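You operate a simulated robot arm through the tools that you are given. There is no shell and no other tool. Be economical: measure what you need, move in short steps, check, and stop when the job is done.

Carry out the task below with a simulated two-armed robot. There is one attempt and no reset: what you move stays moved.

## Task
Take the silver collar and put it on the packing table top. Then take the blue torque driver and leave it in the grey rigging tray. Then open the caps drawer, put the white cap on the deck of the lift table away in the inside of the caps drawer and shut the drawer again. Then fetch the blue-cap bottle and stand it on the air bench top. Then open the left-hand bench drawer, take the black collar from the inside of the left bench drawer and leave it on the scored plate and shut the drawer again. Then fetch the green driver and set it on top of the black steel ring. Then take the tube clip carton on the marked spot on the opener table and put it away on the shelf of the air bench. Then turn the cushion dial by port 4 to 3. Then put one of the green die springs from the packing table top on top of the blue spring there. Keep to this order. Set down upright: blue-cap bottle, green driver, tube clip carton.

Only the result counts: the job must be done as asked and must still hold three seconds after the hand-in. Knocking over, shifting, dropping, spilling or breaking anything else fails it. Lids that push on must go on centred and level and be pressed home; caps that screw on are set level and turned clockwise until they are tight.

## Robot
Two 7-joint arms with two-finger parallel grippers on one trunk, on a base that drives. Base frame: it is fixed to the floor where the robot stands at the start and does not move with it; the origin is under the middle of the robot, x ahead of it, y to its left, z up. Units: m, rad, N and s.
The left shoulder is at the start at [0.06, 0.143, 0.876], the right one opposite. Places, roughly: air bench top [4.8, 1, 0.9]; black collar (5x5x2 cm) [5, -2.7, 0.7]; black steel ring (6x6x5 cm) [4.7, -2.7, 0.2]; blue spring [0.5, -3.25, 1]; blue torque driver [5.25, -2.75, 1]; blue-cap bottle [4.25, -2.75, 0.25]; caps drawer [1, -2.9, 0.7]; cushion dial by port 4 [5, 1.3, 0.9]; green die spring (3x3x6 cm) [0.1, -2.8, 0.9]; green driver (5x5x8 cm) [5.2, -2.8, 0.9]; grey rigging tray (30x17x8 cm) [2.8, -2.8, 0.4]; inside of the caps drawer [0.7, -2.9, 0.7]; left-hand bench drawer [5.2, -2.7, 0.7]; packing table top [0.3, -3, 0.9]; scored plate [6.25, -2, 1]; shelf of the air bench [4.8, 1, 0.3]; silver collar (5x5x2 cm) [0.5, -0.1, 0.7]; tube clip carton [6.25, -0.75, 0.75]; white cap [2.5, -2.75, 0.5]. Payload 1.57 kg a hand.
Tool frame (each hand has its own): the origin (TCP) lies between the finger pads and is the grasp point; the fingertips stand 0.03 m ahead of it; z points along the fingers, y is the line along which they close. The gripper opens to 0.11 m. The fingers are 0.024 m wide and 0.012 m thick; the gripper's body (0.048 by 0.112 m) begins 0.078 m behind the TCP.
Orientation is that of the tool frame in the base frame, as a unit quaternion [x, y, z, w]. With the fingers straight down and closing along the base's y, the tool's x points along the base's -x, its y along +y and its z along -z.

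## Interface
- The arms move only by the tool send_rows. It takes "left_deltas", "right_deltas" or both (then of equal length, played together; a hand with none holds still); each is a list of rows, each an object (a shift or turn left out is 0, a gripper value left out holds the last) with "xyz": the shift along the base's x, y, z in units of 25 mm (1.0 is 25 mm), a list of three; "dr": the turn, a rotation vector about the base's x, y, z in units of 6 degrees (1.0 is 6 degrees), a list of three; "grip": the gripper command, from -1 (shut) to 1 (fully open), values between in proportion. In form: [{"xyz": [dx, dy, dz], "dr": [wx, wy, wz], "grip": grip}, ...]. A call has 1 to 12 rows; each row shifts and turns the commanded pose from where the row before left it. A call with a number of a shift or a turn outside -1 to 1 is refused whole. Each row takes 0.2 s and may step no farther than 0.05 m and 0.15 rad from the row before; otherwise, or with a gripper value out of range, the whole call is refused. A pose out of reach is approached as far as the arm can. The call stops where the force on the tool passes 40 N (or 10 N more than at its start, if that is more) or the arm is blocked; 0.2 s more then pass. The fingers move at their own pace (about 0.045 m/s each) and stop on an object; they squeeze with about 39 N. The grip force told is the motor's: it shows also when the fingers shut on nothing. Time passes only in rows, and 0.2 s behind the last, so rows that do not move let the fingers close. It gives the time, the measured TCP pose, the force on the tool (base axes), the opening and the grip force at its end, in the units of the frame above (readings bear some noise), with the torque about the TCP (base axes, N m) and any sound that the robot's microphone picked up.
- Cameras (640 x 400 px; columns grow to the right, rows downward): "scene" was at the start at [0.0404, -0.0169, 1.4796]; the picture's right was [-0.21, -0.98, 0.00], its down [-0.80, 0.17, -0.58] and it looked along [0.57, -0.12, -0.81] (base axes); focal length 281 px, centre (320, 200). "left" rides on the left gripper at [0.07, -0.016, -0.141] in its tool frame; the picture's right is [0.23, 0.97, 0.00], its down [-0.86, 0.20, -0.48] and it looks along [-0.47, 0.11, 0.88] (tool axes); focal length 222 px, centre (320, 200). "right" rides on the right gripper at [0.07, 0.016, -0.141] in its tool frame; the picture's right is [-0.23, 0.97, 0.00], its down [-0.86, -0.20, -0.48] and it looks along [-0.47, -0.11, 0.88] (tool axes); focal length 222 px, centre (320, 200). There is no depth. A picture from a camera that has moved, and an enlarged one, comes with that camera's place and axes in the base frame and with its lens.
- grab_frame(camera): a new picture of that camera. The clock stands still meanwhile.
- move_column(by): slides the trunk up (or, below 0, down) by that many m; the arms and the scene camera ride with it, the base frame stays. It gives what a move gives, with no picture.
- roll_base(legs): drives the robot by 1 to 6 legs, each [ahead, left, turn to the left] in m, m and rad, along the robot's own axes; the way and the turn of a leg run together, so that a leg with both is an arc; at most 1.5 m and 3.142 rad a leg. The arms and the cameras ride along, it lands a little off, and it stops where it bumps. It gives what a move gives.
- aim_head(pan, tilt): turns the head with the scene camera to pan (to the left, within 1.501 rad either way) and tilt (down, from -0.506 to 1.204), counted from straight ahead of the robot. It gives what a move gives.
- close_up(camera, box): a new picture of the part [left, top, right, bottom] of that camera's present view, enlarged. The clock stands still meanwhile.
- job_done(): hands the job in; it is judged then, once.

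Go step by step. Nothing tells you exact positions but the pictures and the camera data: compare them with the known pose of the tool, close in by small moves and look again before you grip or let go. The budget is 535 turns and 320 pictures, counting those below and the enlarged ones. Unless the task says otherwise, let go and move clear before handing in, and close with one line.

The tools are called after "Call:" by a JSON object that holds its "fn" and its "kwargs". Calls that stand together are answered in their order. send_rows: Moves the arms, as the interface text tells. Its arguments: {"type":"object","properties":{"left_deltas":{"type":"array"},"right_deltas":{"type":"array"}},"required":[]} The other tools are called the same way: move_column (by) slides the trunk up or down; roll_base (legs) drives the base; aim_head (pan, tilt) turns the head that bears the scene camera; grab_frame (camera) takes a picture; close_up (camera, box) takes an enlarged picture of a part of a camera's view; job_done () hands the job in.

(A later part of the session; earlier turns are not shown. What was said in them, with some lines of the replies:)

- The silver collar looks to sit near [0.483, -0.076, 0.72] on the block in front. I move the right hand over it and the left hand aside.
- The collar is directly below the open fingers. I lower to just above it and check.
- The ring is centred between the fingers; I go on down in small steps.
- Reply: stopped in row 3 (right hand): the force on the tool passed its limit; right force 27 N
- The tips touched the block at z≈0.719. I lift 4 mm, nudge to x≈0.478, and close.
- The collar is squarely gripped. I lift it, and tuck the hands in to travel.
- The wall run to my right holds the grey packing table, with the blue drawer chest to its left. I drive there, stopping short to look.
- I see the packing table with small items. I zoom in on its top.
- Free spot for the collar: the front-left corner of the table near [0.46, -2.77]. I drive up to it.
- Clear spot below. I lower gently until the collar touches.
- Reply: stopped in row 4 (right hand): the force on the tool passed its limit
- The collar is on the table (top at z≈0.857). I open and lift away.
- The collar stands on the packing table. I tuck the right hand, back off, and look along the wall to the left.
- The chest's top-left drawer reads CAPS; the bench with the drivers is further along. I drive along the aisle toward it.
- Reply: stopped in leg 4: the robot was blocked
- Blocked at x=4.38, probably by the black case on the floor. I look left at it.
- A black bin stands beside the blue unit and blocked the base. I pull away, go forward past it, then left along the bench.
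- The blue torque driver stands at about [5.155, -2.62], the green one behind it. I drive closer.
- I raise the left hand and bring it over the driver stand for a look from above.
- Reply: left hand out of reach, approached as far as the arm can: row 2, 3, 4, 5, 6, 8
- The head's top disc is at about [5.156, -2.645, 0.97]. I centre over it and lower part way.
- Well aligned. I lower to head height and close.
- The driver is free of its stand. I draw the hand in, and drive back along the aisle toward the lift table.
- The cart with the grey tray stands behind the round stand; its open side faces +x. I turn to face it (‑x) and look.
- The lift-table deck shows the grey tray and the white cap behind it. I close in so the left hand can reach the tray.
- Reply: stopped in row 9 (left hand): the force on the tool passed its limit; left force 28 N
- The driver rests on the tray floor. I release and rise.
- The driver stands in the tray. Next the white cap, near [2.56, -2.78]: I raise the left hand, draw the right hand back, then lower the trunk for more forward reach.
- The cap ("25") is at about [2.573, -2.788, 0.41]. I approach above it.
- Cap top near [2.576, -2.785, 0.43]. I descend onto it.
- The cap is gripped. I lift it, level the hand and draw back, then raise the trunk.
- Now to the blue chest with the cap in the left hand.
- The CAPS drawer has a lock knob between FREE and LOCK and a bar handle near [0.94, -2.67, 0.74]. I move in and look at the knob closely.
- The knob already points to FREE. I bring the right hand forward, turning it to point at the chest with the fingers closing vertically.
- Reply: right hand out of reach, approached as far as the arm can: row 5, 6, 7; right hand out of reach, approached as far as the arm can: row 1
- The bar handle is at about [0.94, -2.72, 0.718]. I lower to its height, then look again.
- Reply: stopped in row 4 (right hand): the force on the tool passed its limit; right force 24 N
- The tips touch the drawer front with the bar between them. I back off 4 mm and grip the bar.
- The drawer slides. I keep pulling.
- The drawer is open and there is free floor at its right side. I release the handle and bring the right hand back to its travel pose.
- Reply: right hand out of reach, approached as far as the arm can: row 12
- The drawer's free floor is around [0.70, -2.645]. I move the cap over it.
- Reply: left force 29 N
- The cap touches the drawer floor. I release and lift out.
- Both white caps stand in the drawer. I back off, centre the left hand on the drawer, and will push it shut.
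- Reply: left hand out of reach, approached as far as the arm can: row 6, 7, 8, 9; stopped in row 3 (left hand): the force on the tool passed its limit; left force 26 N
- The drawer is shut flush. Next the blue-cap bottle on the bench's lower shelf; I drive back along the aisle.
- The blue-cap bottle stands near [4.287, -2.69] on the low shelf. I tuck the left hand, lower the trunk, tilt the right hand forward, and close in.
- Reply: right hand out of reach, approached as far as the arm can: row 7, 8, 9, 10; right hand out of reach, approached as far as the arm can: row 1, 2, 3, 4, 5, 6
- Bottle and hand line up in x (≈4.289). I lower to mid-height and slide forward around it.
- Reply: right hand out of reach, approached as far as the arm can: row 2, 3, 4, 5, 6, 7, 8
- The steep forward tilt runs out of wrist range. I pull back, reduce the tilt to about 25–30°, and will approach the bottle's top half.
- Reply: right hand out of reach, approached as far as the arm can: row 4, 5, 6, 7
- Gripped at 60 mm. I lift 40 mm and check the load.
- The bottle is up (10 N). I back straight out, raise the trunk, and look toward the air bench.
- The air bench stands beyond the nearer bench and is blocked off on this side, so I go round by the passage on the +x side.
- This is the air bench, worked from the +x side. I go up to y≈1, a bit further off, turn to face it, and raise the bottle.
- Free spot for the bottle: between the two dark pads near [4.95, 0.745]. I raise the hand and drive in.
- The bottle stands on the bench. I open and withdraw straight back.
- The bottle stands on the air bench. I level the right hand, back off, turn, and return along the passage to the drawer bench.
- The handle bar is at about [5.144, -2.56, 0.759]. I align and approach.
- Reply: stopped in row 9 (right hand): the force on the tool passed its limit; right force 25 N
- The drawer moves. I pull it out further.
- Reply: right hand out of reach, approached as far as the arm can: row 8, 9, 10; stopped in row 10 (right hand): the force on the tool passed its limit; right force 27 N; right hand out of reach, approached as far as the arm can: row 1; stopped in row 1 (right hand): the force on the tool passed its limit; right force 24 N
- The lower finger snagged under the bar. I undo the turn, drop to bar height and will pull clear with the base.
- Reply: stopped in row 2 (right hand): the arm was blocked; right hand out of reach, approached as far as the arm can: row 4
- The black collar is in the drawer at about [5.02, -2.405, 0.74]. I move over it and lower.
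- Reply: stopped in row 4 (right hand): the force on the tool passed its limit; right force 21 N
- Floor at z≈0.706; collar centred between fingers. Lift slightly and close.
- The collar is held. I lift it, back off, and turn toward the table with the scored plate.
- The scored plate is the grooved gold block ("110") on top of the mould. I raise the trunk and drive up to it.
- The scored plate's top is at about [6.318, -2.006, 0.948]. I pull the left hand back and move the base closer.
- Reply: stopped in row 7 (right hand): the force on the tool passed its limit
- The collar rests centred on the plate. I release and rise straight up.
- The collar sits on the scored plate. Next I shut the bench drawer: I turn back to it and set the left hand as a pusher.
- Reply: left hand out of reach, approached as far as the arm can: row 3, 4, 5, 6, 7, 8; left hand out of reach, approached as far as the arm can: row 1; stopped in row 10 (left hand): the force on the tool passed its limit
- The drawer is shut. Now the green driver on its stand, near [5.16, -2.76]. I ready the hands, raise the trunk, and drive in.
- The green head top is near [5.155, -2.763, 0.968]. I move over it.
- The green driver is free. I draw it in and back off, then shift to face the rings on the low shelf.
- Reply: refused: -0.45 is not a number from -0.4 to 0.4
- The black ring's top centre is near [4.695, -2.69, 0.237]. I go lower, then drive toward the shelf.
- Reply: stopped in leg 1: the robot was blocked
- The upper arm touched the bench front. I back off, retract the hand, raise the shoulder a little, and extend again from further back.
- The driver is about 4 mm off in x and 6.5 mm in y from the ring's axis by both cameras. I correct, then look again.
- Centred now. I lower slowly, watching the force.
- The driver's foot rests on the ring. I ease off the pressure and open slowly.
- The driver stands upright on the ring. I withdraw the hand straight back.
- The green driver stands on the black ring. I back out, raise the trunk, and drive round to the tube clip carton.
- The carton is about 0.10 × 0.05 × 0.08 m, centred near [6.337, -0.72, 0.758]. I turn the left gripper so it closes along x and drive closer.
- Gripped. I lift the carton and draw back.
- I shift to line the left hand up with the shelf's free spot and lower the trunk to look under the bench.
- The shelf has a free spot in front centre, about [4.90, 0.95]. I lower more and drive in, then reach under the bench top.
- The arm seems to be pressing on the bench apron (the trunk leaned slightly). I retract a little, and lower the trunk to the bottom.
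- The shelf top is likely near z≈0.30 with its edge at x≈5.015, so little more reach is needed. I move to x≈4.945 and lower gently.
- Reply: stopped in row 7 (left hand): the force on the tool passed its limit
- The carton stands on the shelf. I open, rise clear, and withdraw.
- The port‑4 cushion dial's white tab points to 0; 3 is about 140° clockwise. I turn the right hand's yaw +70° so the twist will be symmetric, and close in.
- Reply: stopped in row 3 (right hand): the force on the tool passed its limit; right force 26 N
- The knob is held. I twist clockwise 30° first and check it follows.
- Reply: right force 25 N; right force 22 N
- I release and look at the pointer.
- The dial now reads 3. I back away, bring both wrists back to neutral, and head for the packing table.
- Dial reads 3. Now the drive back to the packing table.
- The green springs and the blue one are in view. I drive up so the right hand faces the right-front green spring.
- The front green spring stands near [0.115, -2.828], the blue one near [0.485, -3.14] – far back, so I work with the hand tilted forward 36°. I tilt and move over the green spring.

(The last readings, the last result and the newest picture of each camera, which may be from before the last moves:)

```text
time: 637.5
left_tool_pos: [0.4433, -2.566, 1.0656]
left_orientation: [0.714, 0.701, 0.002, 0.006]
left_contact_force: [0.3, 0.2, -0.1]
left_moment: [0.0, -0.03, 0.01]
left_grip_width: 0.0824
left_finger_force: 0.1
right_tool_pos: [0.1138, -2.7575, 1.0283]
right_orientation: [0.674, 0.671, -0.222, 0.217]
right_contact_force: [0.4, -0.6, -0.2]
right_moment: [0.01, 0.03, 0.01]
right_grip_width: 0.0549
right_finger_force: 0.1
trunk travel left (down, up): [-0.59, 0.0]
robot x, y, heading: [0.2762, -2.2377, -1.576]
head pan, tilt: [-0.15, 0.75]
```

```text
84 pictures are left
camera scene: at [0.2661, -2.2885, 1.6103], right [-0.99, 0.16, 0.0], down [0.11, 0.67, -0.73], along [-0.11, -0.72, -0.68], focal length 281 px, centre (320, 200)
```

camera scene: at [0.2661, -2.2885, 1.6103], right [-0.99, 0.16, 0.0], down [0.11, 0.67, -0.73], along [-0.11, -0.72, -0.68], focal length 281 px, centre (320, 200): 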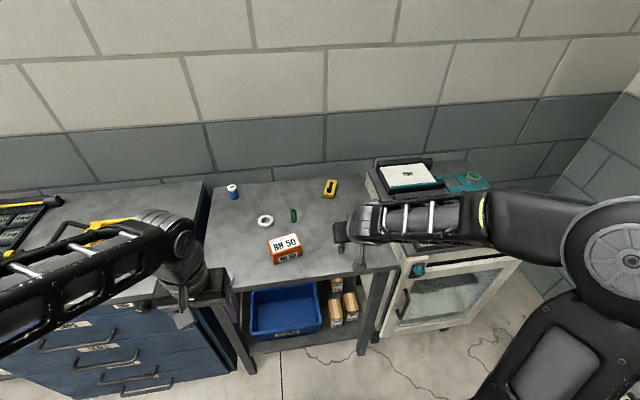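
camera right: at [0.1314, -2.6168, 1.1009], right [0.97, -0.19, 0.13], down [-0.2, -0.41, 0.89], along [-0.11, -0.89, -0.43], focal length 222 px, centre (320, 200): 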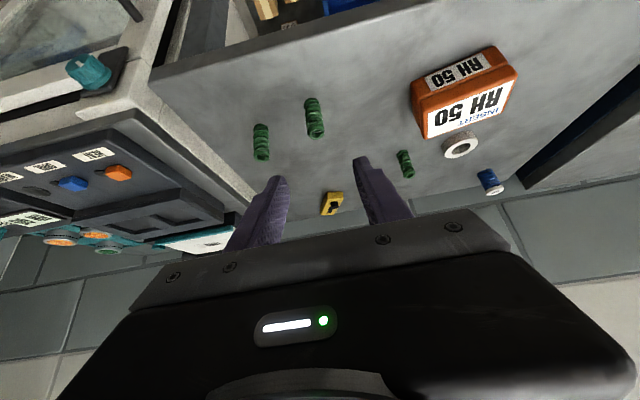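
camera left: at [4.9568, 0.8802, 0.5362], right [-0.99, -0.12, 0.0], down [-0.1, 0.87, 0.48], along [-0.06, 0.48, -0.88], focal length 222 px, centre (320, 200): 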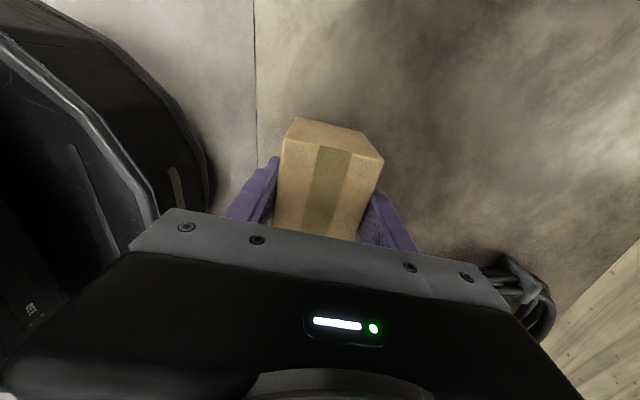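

Call:
{"fn": "send_rows", "kwargs": {"right_deltas": [{"xyz": [0.02, -0.45, -0.9]}, {"xyz": [0, -0.45, -0.9]}, {"xyz": [0, -0.45, -0.9]}]}}

Call:
{"fn": "grab_frame", "kwargs": {"camera": "right"}}

```text
time: 638.3
left_tool_pos: [0.4436, -2.5676, 1.0648]
left_orientation: [0.714, 0.7, 0.001, 0.006]
left_contact_force: [-0.7, -0.6, -0.1]
left_moment: [-0.01, 0.01, 0.0]
left_grip_width: 0.0822
left_finger_force: 0.1
right_tool_pos: [0.1155, -2.793, 0.9618]
right_orientation: [0.673, 0.671, -0.222, 0.217]
right_contact_force: [0.5, -0.8, -0.8]
right_moment: [-0.01, -0.01, 0.01]
right_grip_width: 0.055
right_finger_force: 0.1
trunk travel left (down, up): [-0.59, 0.0]
robot x, y, heading: [0.2805, -2.2329, -1.574]
head pan, tilt: [-0.15, 0.75]
```

```text
83 pictures are left
camera right: at [0.1325, -2.652, 1.0333], right [0.97, -0.19, 0.13], down [-0.2, -0.41, 0.89], along [-0.11, -0.89, -0.43], focal length 222 px, centre (320, 200)
```

right: 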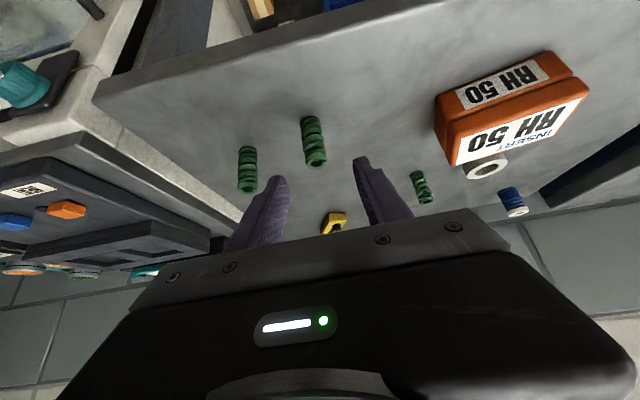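

Call:
{"fn": "send_rows", "kwargs": {"right_deltas": [{"xyz": [-0.05, -0.35, -0.8]}, {"xyz": [0, -0.35, -0.8]}, {"xyz": [0, -0.3, -0.5]}, {"xyz": [0, 0, -0.3]}]}}

Call:
{"fn": "grab_frame", "kwargs": {"camera": "right"}}

```text
time: 639.3
left_tool_pos: [0.4436, -2.5667, 1.0663]
left_orientation: [0.714, 0.7, 0.001, 0.006]
left_contact_force: [0.2, -1.1, -0.2]
left_moment: [0.02, -0.01, -0.02]
left_grip_width: 0.0825
left_finger_force: 0.1
right_tool_pos: [0.114, -2.8149, 0.9016]
right_orientation: [0.673, 0.671, -0.223, 0.217]
right_contact_force: [-0.4, 0.4, -0.6]
right_moment: [0.05, 0.0, -0.01]
right_grip_width: 0.0551
right_finger_force: 0.0
trunk travel left (down, up): [-0.59, 0.0]
robot x, y, heading: [0.2801, -2.2352, -1.576]
head pan, tilt: [-0.15, 0.75]
```

```text
82 pictures are left
camera right: at [0.1306, -2.6753, 0.9742], right [0.97, -0.19, 0.13], down [-0.2, -0.41, 0.89], along [-0.11, -0.89, -0.43], focal length 222 px, centre (320, 200)
```

right: 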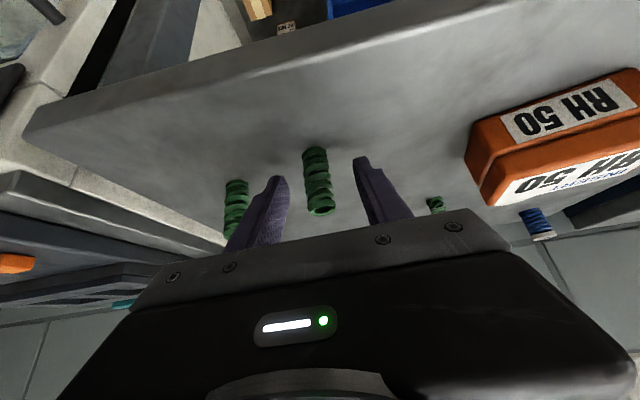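

Call:
{"fn": "send_rows", "kwargs": {"right_deltas": [{"xyz": [0, -0.1, -0.1]}, {"grip": -0.3}, {"grip": -1}, {"grip": -1}, {"grip": -1}, {"grip": -1}]}}

Call:
{"fn": "send_rows", "kwargs": {"right_deltas": [{"xyz": [0, 0, 0.5]}, {"xyz": [0, 0, 1]}, {"xyz": [0, 0, 1]}, {"xyz": [0, 0, 1]}]}}

Call:
{"fn": "grab_frame", "kwargs": {"camera": "right"}}

```text
time: 640.7
left_tool_pos: [0.4436, -2.5661, 1.0674]
left_orientation: [0.714, 0.7, 0.001, 0.006]
left_contact_force: [0.8, -0.1, -0.6]
left_moment: [-0.01, 0.0, -0.01]
left_grip_width: 0.0824
left_finger_force: 0.0
right_tool_pos: [0.1134, -2.8176, 0.8993]
right_orientation: [0.672, 0.672, -0.221, 0.218]
right_contact_force: [-0.3, -0.1, 0.6]
right_moment: [-0.01, 0.05, -0.01]
right_grip_width: 0.019
right_finger_force: 33.3
trunk travel left (down, up): [-0.59, 0.0]
robot x, y, heading: [0.2796, -2.2321, -1.576]
head pan, tilt: [-0.15, 0.75]
```

```text
time: 641.7
left_tool_pos: [0.4445, -2.5663, 1.0648]
left_orientation: [0.713, 0.701, 0.001, 0.006]
left_contact_force: [-0.2, -0.4, -0.1]
left_moment: [-0.02, -0.01, 0.03]
left_grip_width: 0.0825
left_finger_force: 0.0
right_tool_pos: [0.1134, -2.8185, 0.9874]
right_orientation: [0.673, 0.672, -0.221, 0.217]
right_contact_force: [0.5, 0.7, -0.6]
right_moment: [0.0, 0.0, 0.02]
right_grip_width: 0.0183
right_finger_force: 32.4
trunk travel left (down, up): [-0.59, 0.0]
robot x, y, heading: [0.2799, -2.2341, -1.579]
head pan, tilt: [-0.15, 0.75]
```

```text
81 pictures are left
camera right: at [0.1309, -2.6784, 1.0593], right [0.97, -0.19, 0.13], down [-0.2, -0.41, 0.89], along [-0.11, -0.89, -0.43], focal length 222 px, centre (320, 200)
```

right: 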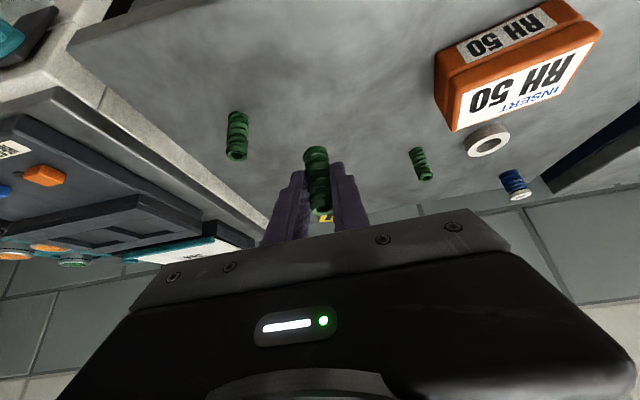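

The spring is held upright. I draw back, shift left to line the right hand up with the blue spring.

Call:
{"fn": "send_rows", "kwargs": {"right_deltas": [{"xyz": [0, 0.8, 0.4]}, {"xyz": [0, 0.8, 0.4]}, {"xyz": [0, 0.8, 0.4]}, {"xyz": [0, 0.8, 0.4]}, {"xyz": [0, 0.8, 0]}, {"xyz": [0, 0.8, 0]}, {"xyz": [0, 0.8, 0]}]}}

Call:
{"fn": "roll_base", "kwargs": {"legs": [[0, 0.35, 0.005]]}}

Call:
{"fn": "grab_frame", "kwargs": {"camera": "scene"}}

Call:
{"fn": "grab_frame", "kwargs": {"camera": "right"}}

```text
time: 643.3
left_tool_pos: [0.4427, -2.5658, 1.0658]
left_orientation: [0.713, 0.701, 0.002, 0.006]
left_contact_force: [-0.4, -0.1, 0.6]
left_moment: [-0.01, -0.03, -0.01]
left_grip_width: 0.0824
left_finger_force: 0.0
right_tool_pos: [0.1128, -2.678, 1.0289]
right_orientation: [0.672, 0.672, -0.222, 0.217]
right_contact_force: [0.3, 0.4, -0.3]
right_moment: [0.01, -0.02, 0.0]
right_grip_width: 0.0192
right_finger_force: 33.5
trunk travel left (down, up): [-0.59, 0.0]
robot x, y, heading: [0.2787, -2.2315, -1.576]
head pan, tilt: [-0.15, 0.75]
```

```text
time: 645.6
left_tool_pos: [0.797, -2.5677, 1.0665]
left_orientation: [0.713, 0.702, 0.0, 0.006]
left_contact_force: [-0.6, 0.5, 0.0]
left_moment: [0.01, 0.04, -0.01]
left_grip_width: 0.0825
left_finger_force: 0.2
right_tool_pos: [0.4679, -2.68, 1.0272]
right_orientation: [0.672, 0.672, -0.221, 0.217]
right_contact_force: [0.0, 0.7, -1.0]
right_moment: [-0.01, 0.02, -0.01]
right_grip_width: 0.019
right_finger_force: 33.3
trunk travel left (down, up): [-0.59, 0.0]
robot x, y, heading: [0.6314, -2.2363, -1.578]
head pan, tilt: [-0.15, 0.75]
```

```text
80 pictures are left
camera scene: at [0.6191, -2.2895, 1.6103], right [-0.99, 0.15, 0.0], down [0.1, 0.67, -0.73], along [-0.11, -0.72, -0.68], focal length 281 px, centre (320, 200)
```

scene: 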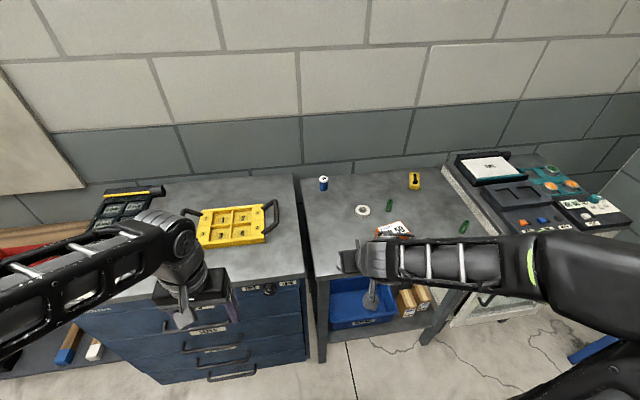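

```text
79 pictures are left
camera right: at [0.4835, -2.5398, 1.0998], right [0.97, -0.18, 0.13], down [-0.19, -0.41, 0.89], along [-0.11, -0.89, -0.43], focal length 222 px, centre (320, 200)
```

right: 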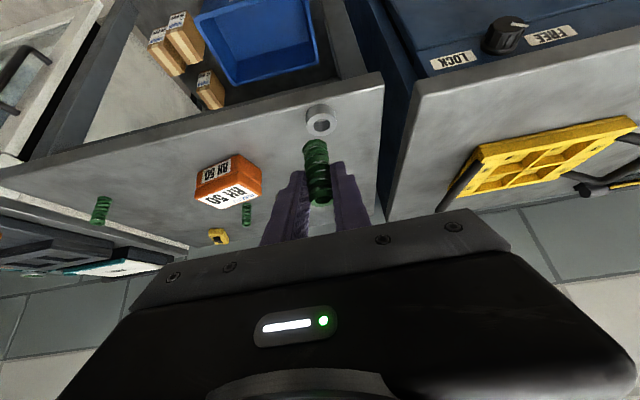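

Call:
{"fn": "roll_base", "kwargs": {"legs": [[0.12, 0, 0]]}}

Call:
{"fn": "send_rows", "kwargs": {"right_deltas": [{"xyz": [0, -1, 0]}, {"xyz": [0, -1, 0]}, {"xyz": [0.1, -1, 0]}, {"xyz": [0.1, -1, 0]}, {"xyz": [0.1, -1, 0]}, {"xyz": [0, -1, 0]}]}}

Call:
{"fn": "close_up", "kwargs": {"camera": "scene", "box": [250, 150, 430, 260]}}

Call:
{"fn": "grab_frame", "kwargs": {"camera": "right"}}

```text
time: 646.9
left_tool_pos: [0.7961, -2.6909, 1.0657]
left_orientation: [0.713, 0.701, 0.001, 0.006]
left_contact_force: [-0.4, -0.1, 0.6]
left_moment: [0.04, -0.02, 0.02]
left_grip_width: 0.0822
left_finger_force: 0.0
right_tool_pos: [0.4669, -2.8023, 1.0265]
right_orientation: [0.672, 0.673, -0.221, 0.217]
right_contact_force: [-1.2, -0.3, 0.3]
right_moment: [0.04, 0.03, 0.0]
right_grip_width: 0.0193
right_finger_force: 33.7
trunk travel left (down, up): [-0.59, 0.0]
robot x, y, heading: [0.6313, -2.3575, -1.57]
head pan, tilt: [-0.15, 0.75]
```

```text
time: 648.2
left_tool_pos: [0.7969, -2.6899, 1.066]
left_orientation: [0.713, 0.701, 0.001, 0.005]
left_contact_force: [-0.5, -0.7, -0.7]
left_moment: [0.03, 0.0, 0.01]
left_grip_width: 0.0827
left_finger_force: 0.1
right_tool_pos: [0.4743, -2.9522, 1.0278]
right_orientation: [0.671, 0.673, -0.222, 0.217]
right_contact_force: [0.2, 0.3, -1.1]
right_moment: [0.03, 0.0, -0.04]
right_grip_width: 0.0194
right_finger_force: 33.1
trunk travel left (down, up): [-0.59, 0.0]
robot x, y, heading: [0.6349, -2.3573, -1.571]
head pan, tilt: [-0.15, 0.75]
```

```text
3.56 times, centred on (340, 205) of scene
camera zoom: at [0.6177, -2.4111, 1.6103], right [-0.99, 0.15, 0.0], down [0.1, 0.67, -0.73], along [-0.11, -0.72, -0.68], focal length 998 px, centre (249, 182)
```

zoom: 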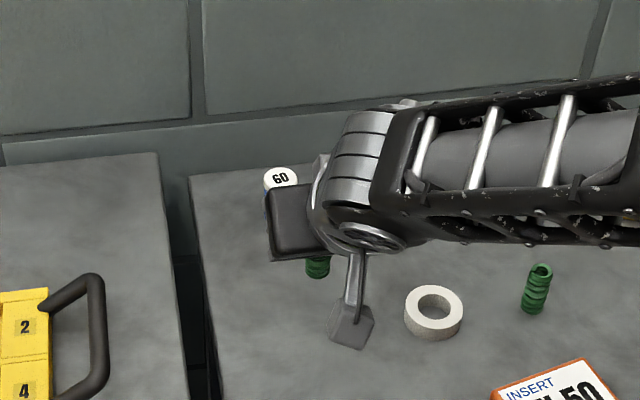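

```text
77 pictures are left
camera right: at [0.4909, -2.8118, 1.0995], right [0.97, -0.18, 0.13], down [-0.19, -0.41, 0.89], along [-0.11, -0.89, -0.43], focal length 222 px, centre (320, 200)
```

right: 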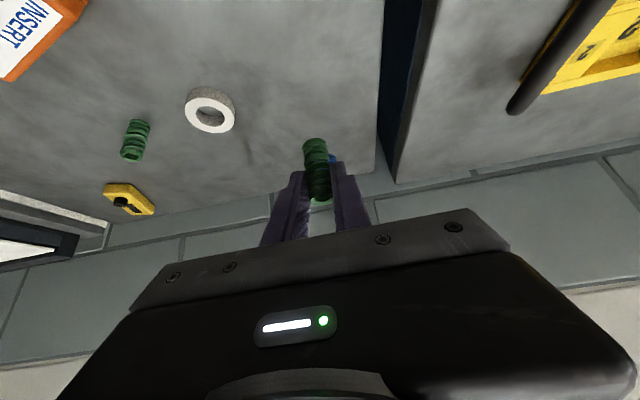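

The blue spring (white top "60") is at about [0.474, -3.143], top z≈0.918. I extend over it.

Call:
{"fn": "send_rows", "kwargs": {"right_deltas": [{"xyz": [0, -0.9, -0.1]}, {"xyz": [0, -0.9, -0.1]}, {"xyz": [0, -0.9, -0.1]}, {"xyz": [0, -0.9, -0.1]}, {"xyz": [0, -0.9, -0.1]}, {"xyz": [0, -0.9, -0.1]}]}}

Call:
{"fn": "grab_frame", "kwargs": {"camera": "right"}}

Call:
{"fn": "close_up", "kwargs": {"camera": "scene", "box": [270, 150, 390, 230]}}

```text
time: 649.6
left_tool_pos: [0.7959, -2.6886, 1.0661]
left_orientation: [0.712, 0.702, 0.002, 0.005]
left_contact_force: [0.1, -0.3, 0.2]
left_moment: [0.0, -0.01, -0.02]
left_grip_width: 0.0826
left_finger_force: 0.1
right_tool_pos: [0.4746, -3.0879, 1.0127]
right_orientation: [0.672, 0.673, -0.221, 0.217]
right_contact_force: [0.7, 0.2, -0.7]
right_moment: [0.04, 0.04, -0.01]
right_grip_width: 0.0191
right_finger_force: 33.6
trunk travel left (down, up): [-0.59, 0.0]
robot x, y, heading: [0.6288, -2.3563, -1.574]
head pan, tilt: [-0.15, 0.75]
```

```text
76 pictures are left
camera right: at [0.4914, -2.9473, 1.0847], right [0.97, -0.18, 0.13], down [-0.19, -0.41, 0.89], along [-0.11, -0.89, -0.43], focal length 222 px, centre (320, 200)
```

right: 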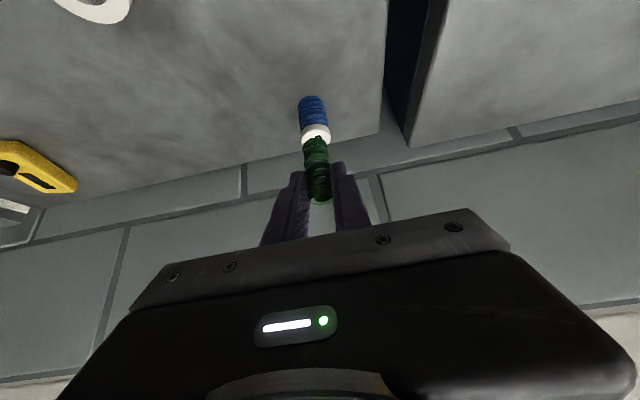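

```text
5.00 times, centred on (330, 190) of scene
camera zoom: at [0.6177, -2.411, 1.6103], right [-0.99, 0.15, 0.0], down [0.1, 0.67, -0.73], along [-0.11, -0.72, -0.68], focal length 1403 px, centre (270, 250)
```

zoom: 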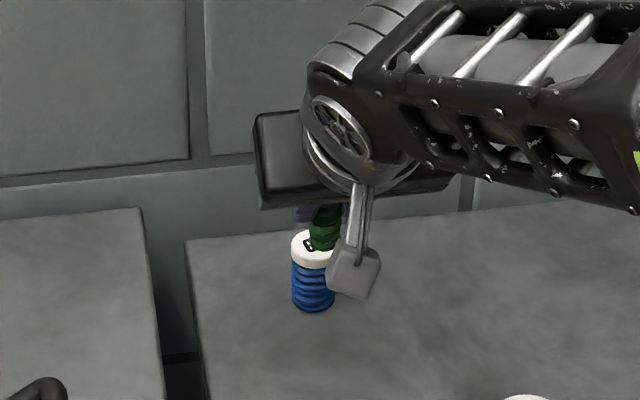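

Call:
{"fn": "send_rows", "kwargs": {"right_deltas": [{"xyz": [0.02, -0.7, -0.2]}, {"xyz": [0, -0.7, -0.2]}, {"xyz": [0, -0.65, -0.2]}, {}]}}

Call:
{"fn": "close_up", "kwargs": {"camera": "right", "box": [250, 80, 390, 220]}}

Call:
{"fn": "close_up", "kwargs": {"camera": "scene", "box": [290, 160, 380, 220]}}

```text
time: 650.6
left_tool_pos: [0.7963, -2.6876, 1.0659]
left_orientation: [0.713, 0.701, 0.002, 0.007]
left_contact_force: [-0.4, -0.2, -0.4]
left_moment: [-0.04, 0.01, -0.01]
left_grip_width: 0.0825
left_finger_force: 0.0
right_tool_pos: [0.4733, -3.1362, 0.9977]
right_orientation: [0.672, 0.672, -0.221, 0.217]
right_contact_force: [0.6, -0.2, -0.4]
right_moment: [-0.01, 0.0, 0.03]
right_grip_width: 0.0194
right_finger_force: 32.9
trunk travel left (down, up): [-0.59, 0.0]
robot x, y, heading: [0.6298, -2.3546, -1.569]
head pan, tilt: [-0.15, 0.75]
```

```text
2.86 times, centred on (320, 150) of right
camera zoom: at [0.4899, -2.9971, 1.0695], right [0.97, -0.18, 0.13], down [-0.19, -0.41, 0.89], along [-0.11, -0.89, -0.43], focal length 635 px, centre (320, 343)
```

zoom: 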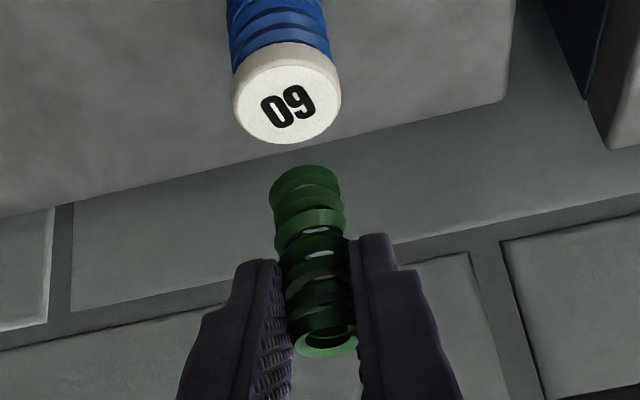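

```text
6.67 times, centred on (335, 190) of scene
camera zoom: at [0.6176, -2.4098, 1.6103], right [-0.99, 0.15, 0.0], down [0.1, 0.67, -0.73], along [-0.11, -0.72, -0.68], focal length 1871 px, centre (220, 267)
```

zoom: 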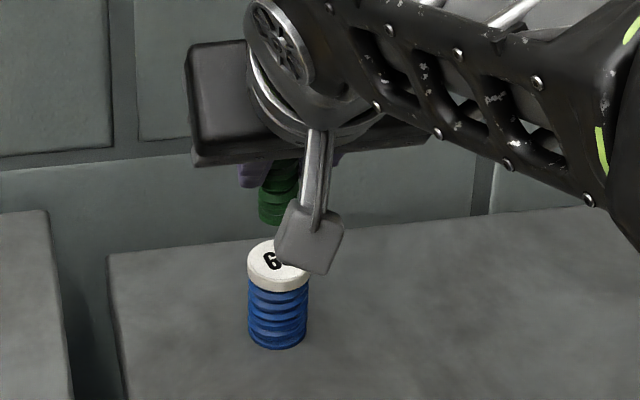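

Green is about 3.5 mm short of the blue spring's axis. I correct and lower onto it.

Call:
{"fn": "send_rows", "kwargs": {"right_deltas": [{"xyz": [-0.04, -0.14, -0.3]}, {"xyz": [0, 0, -0.4]}, {"xyz": [0, 0, -0.4]}, {}]}}

Call:
{"fn": "close_up", "kwargs": {"camera": "right", "box": [250, 80, 390, 220]}}

Call:
{"fn": "close_up", "kwargs": {"camera": "scene", "box": [290, 160, 380, 220]}}

```text
time: 651.6
left_tool_pos: [0.7977, -2.6894, 1.0661]
left_orientation: [0.713, 0.701, 0.002, 0.005]
left_contact_force: [-0.1, 0.8, -0.5]
left_moment: [-0.02, -0.01, 0.0]
left_grip_width: 0.0826
left_finger_force: 0.1
right_tool_pos: [0.473, -3.1412, 0.9693]
right_orientation: [0.672, 0.673, -0.22, 0.217]
right_contact_force: [-0.6, -1.2, -0.6]
right_moment: [0.0, 0.01, -0.02]
right_grip_width: 0.0192
right_finger_force: 32.8
trunk travel left (down, up): [-0.59, 0.0]
robot x, y, heading: [0.633, -2.3561, -1.571]
head pan, tilt: [-0.15, 0.75]
```

```text
2.86 times, centred on (320, 150) of right
camera zoom: at [0.4897, -3.0008, 1.0414], right [0.97, -0.18, 0.13], down [-0.19, -0.41, 0.89], along [-0.11, -0.89, -0.43], focal length 635 px, centre (320, 343)
```

zoom: 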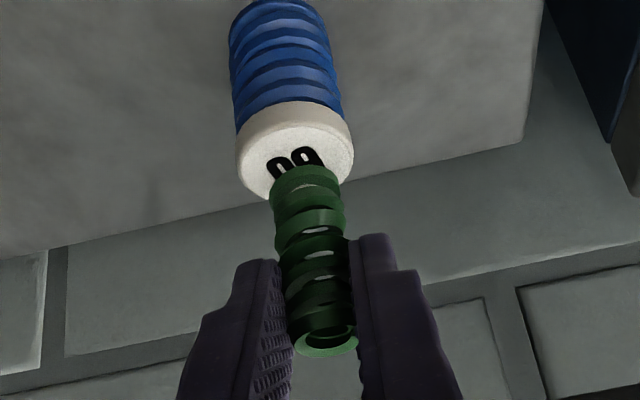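

```text
6.67 times, centred on (335, 190) of scene
camera zoom: at [0.6176, -2.4102, 1.6103], right [-0.99, 0.15, 0.0], down [0.1, 0.67, -0.73], along [-0.11, -0.72, -0.68], focal length 1871 px, centre (220, 267)
```

zoom: 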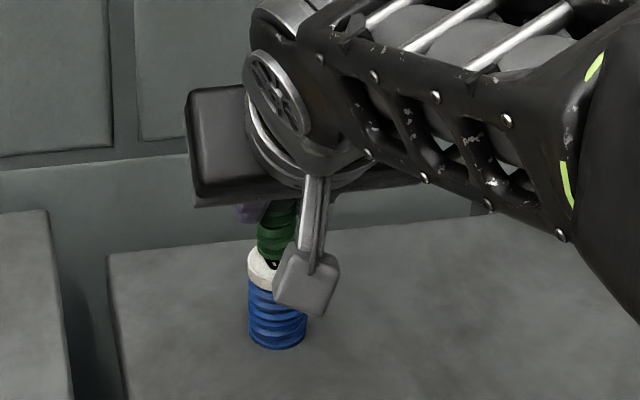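

Call:
{"fn": "send_rows", "kwargs": {"right_deltas": [{"xyz": [-0.05, 0, -0.1]}, {"xyz": [0, 0, -0.1]}, {"xyz": [0, 0, -0.1]}, {"xyz": [0, 0, -0.08]}, {"xyz": [0, 0, -0.08]}]}}

Call:
{"fn": "close_up", "kwargs": {"camera": "right", "box": [250, 80, 390, 220]}}

```text
time: 652.9
left_tool_pos: [0.7965, -2.6858, 1.0677]
left_orientation: [0.712, 0.702, 0.0, 0.007]
left_contact_force: [-0.3, 0.5, 0.5]
left_moment: [-0.02, -0.02, 0.0]
left_grip_width: 0.0826
left_finger_force: 0.1
right_tool_pos: [0.4723, -3.1408, 0.9655]
right_orientation: [0.671, 0.671, -0.225, 0.221]
right_contact_force: [-2.3, 1.1, 27.7]
right_moment: [-0.29, 0.13, 0.0]
right_grip_width: 0.0197
right_finger_force: 33.6
trunk travel left (down, up): [-0.59, 0.0]
robot x, y, heading: [0.6312, -2.3534, -1.579]
head pan, tilt: [-0.15, 0.75]
```

```text
2.86 times, centred on (320, 150) of right
camera zoom: at [0.4883, -2.9997, 1.0358], right [0.97, -0.18, 0.13], down [-0.19, -0.4, 0.9], along [-0.11, -0.9, -0.42], focal length 635 px, centre (320, 343)
```

zoom: 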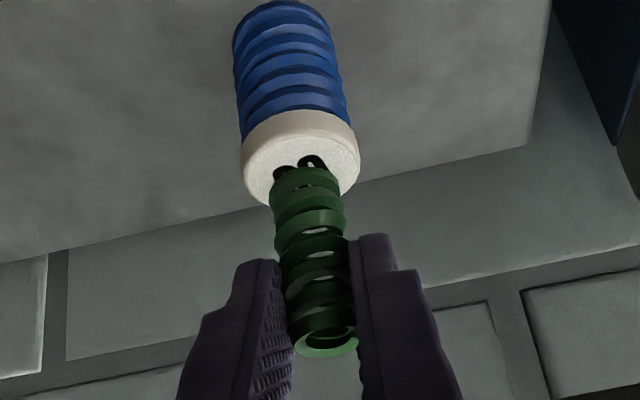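

In the hand camera the green spring sits ~7 mm too far back. I lift slightly, shift forward, and set down again.

Call:
{"fn": "send_rows", "kwargs": {"right_deltas": [{"xyz": [0, 0, 0.4]}, {"xyz": [-0.05, 0.26, 0]}, {}]}}

Call:
{"fn": "close_up", "kwargs": {"camera": "right", "box": [250, 80, 390, 220]}}

Call:
{"fn": "close_up", "kwargs": {"camera": "scene", "box": [310, 170, 355, 200]}}

```text
time: 653.6
left_tool_pos: [0.7959, -2.6884, 1.0646]
left_orientation: [0.712, 0.702, 0.001, 0.006]
left_contact_force: [0.2, -0.1, -0.7]
left_moment: [0.02, 0.01, 0.03]
left_grip_width: 0.0826
left_finger_force: 0.1
right_tool_pos: [0.4701, -3.1327, 0.9654]
right_orientation: [0.672, 0.674, -0.22, 0.215]
right_contact_force: [0.2, 0.7, 0.7]
right_moment: [-0.04, -0.01, 0.02]
right_grip_width: 0.0193
right_finger_force: 33.4
trunk travel left (down, up): [-0.59, 0.0]
robot x, y, heading: [0.6284, -2.3535, -1.577]
head pan, tilt: [-0.15, 0.75]
```

```text
2.86 times, centred on (320, 150) of right
camera zoom: at [0.4877, -2.9931, 1.0387], right [0.97, -0.18, 0.13], down [-0.19, -0.41, 0.89], along [-0.11, -0.89, -0.44], focal length 635 px, centre (320, 343)
```

zoom: 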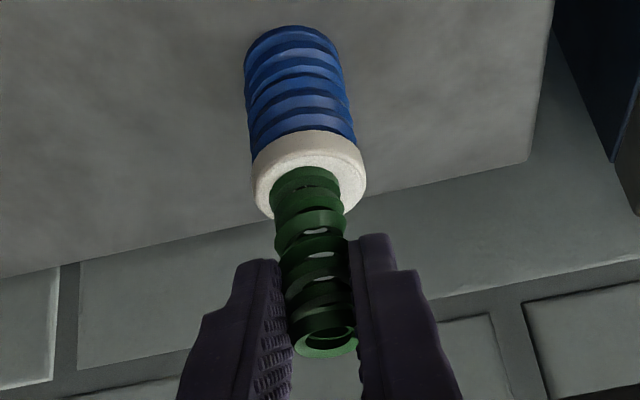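

```text
13.33 times, centred on (332, 185) of scene
camera zoom: at [0.6179, -2.4099, 1.6101], right [-0.99, 0.15, 0.0], down [0.1, 0.67, -0.73], along [-0.11, -0.72, -0.68], focal length 3742 px, centre (153, 400)
```

zoom: 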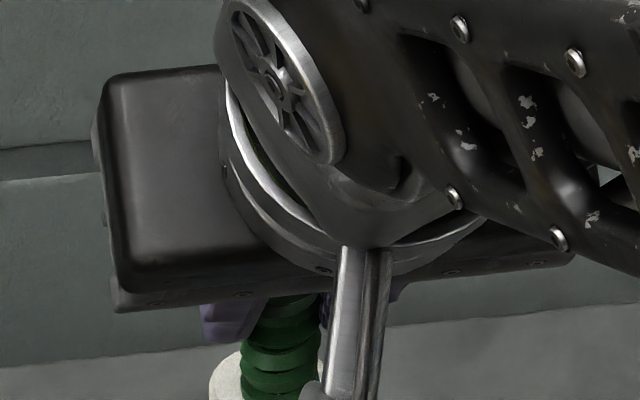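

Now it looks centred. I lower to contact.

Call:
{"fn": "send_rows", "kwargs": {"right_deltas": [{"xyz": [0, 0, -0.06]}, {"xyz": [0, 0, -0.06]}, {"xyz": [0, 0, -0.06]}, {"xyz": [0, 0, -0.06]}]}}

Call:
{"fn": "close_up", "kwargs": {"camera": "right", "box": [250, 80, 390, 220]}}

```text
time: 654.6
left_tool_pos: [0.7973, -2.6869, 1.0664]
left_orientation: [0.713, 0.701, 0.001, 0.006]
left_contact_force: [0.1, 0.3, 0.5]
left_moment: [-0.02, -0.02, 0.03]
left_grip_width: 0.0825
left_finger_force: 0.1
right_tool_pos: [0.4703, -3.1346, 0.966]
right_orientation: [0.672, 0.672, -0.223, 0.219]
right_contact_force: [-1.6, 1.6, 12.6]
right_moment: [-0.09, 0.09, 0.0]
right_grip_width: 0.0194
right_finger_force: 32.9
trunk travel left (down, up): [-0.59, 0.0]
robot x, y, heading: [0.6308, -2.3585, -1.568]
head pan, tilt: [-0.15, 0.75]
```

```text
2.86 times, centred on (320, 150) of right
camera zoom: at [0.487, -2.993, 1.0368], right [0.97, -0.18, 0.13], down [-0.19, -0.4, 0.89], along [-0.11, -0.9, -0.43], focal length 635 px, centre (320, 343)
```

zoom: 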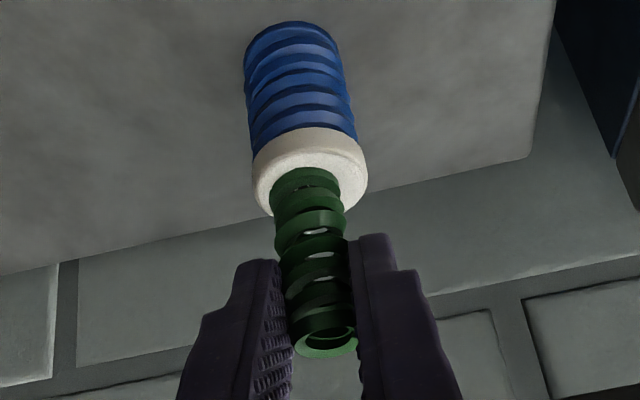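

Call:
{"fn": "send_rows", "kwargs": {"right_deltas": [{"xyz": [0, 0, 0.03]}, {"grip": -0.55}, {"grip": -0.45}, {"grip": -0.3}, {"grip": -0.1}, {}]}}

Call:
{"fn": "close_up", "kwargs": {"camera": "right", "box": [250, 80, 390, 220]}}

```text
time: 656.0
left_tool_pos: [0.796, -2.6886, 1.0654]
left_orientation: [0.713, 0.701, 0.002, 0.005]
left_contact_force: [-0.6, 0.3, -0.5]
left_moment: [-0.04, -0.03, 0.03]
left_grip_width: 0.0823
left_finger_force: 0.1
right_tool_pos: [0.4703, -3.1343, 0.9626]
right_orientation: [0.672, 0.672, -0.221, 0.217]
right_contact_force: [-0.1, 0.2, 0.2]
right_moment: [0.02, 0.03, 0.03]
right_grip_width: 0.0495
right_finger_force: 0.1
trunk travel left (down, up): [-0.59, 0.0]
robot x, y, heading: [0.6268, -2.3517, -1.572]
head pan, tilt: [-0.15, 0.75]
```

```text
2.86 times, centred on (320, 150) of right
camera zoom: at [0.4869, -2.9936, 1.0353], right [0.97, -0.18, 0.13], down [-0.19, -0.41, 0.89], along [-0.11, -0.89, -0.43], focal length 635 px, centre (320, 343)
```

zoom: 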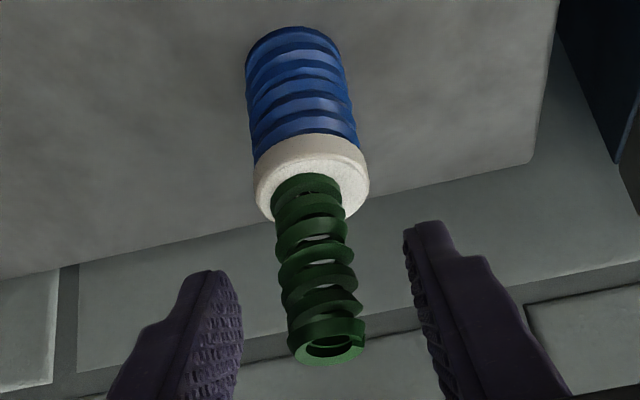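

The stack stands. I withdraw along the tool axis, then retract.

Call:
{"fn": "send_rows", "kwargs": {"right_deltas": [{"xyz": [0, 0.3, 0.3]}, {"xyz": [0, 0.6, 0.6]}, {"xyz": [0, 0.7, 0.7]}, {"xyz": [0, 0.9, 0.6]}, {"xyz": [0, 1, 0.2]}, {"xyz": [0, 1, 0]}, {"xyz": [0, 1, 0]}, {"xyz": [0, 1, 0]}, {"xyz": [0, 1, 0]}, {"xyz": [0, 1, 0]}, {"xyz": [0, 1, 0]}, {"xyz": [0, 1, 0]}]}}

Call:
{"fn": "roll_base", "kwargs": {"legs": [[-0.35, 0, 0]]}}

Call:
{"fn": "grab_frame", "kwargs": {"camera": "scene"}}

```text
time: 658.6
left_tool_pos: [0.7973, -2.6868, 1.0666]
left_orientation: [0.713, 0.701, 0.001, 0.006]
left_contact_force: [-0.3, 0.9, -0.4]
left_moment: [0.01, -0.01, 0.02]
left_grip_width: 0.0826
left_finger_force: 0.0
right_tool_pos: [0.4696, -2.8711, 1.0237]
right_orientation: [0.672, 0.673, -0.221, 0.217]
right_contact_force: [0.7, -0.1, 0.0]
right_moment: [0.02, 0.01, -0.01]
right_grip_width: 0.0497
right_finger_force: 0.0
trunk travel left (down, up): [-0.59, 0.0]
robot x, y, heading: [0.629, -2.3571, -1.572]
head pan, tilt: [-0.15, 0.75]
```

```text
time: 660.9
left_tool_pos: [0.7966, -2.335, 1.0669]
left_orientation: [0.712, 0.702, 0.001, 0.006]
left_contact_force: [0.9, 0.7, -0.5]
left_moment: [-0.02, 0.03, 0.02]
left_grip_width: 0.083
left_finger_force: 0.1
right_tool_pos: [0.4718, -2.5206, 1.0235]
right_orientation: [0.67, 0.674, -0.221, 0.218]
right_contact_force: [-0.2, 0.5, -0.5]
right_moment: [0.01, 0.04, 0.01]
right_grip_width: 0.0493
right_finger_force: 0.1
trunk travel left (down, up): [-0.59, 0.0]
robot x, y, heading: [0.6324, -2.0067, -1.578]
head pan, tilt: [-0.15, 0.75]
```

```text
65 pictures are left
camera scene: at [0.6184, -2.0569, 1.6104], right [-0.99, 0.15, 0.0], down [0.1, 0.67, -0.73], along [-0.11, -0.72, -0.68], focal length 281 px, centre (320, 200)
```

scene: 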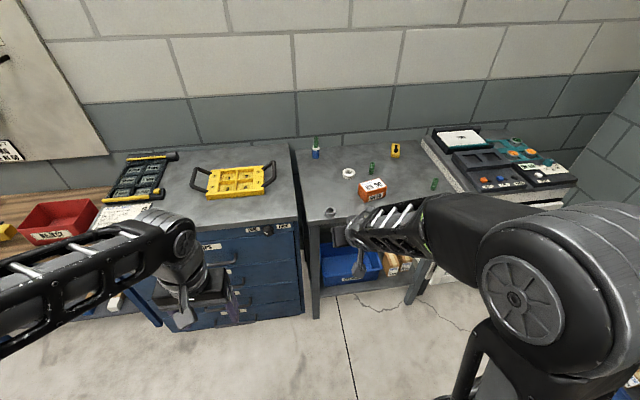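

Call:
{"fn": "close_up", "kwargs": {"camera": "scene", "box": [290, 125, 450, 225]}}

```text
4.00 times, centred on (370, 175) of scene
camera zoom: at [0.6184, -2.0569, 1.6104], right [-0.99, 0.15, 0.0], down [0.1, 0.67, -0.73], along [-0.11, -0.72, -0.68], focal length 1123 px, centre (120, 300)
```

zoom: 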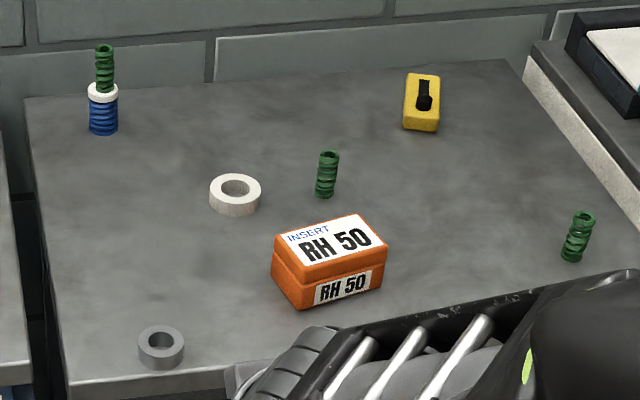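

All nine steps look done: the green spring stands on the blue one, the silver collar is on the packing table, and both hands are clear. I hand in.

Call:
{"fn": "job_done", "kwargs": {}}

```text
The job is handed in.
```

I carried out all nine steps in the order given and handed the job in; each result looked right in the last camera view I had of it.
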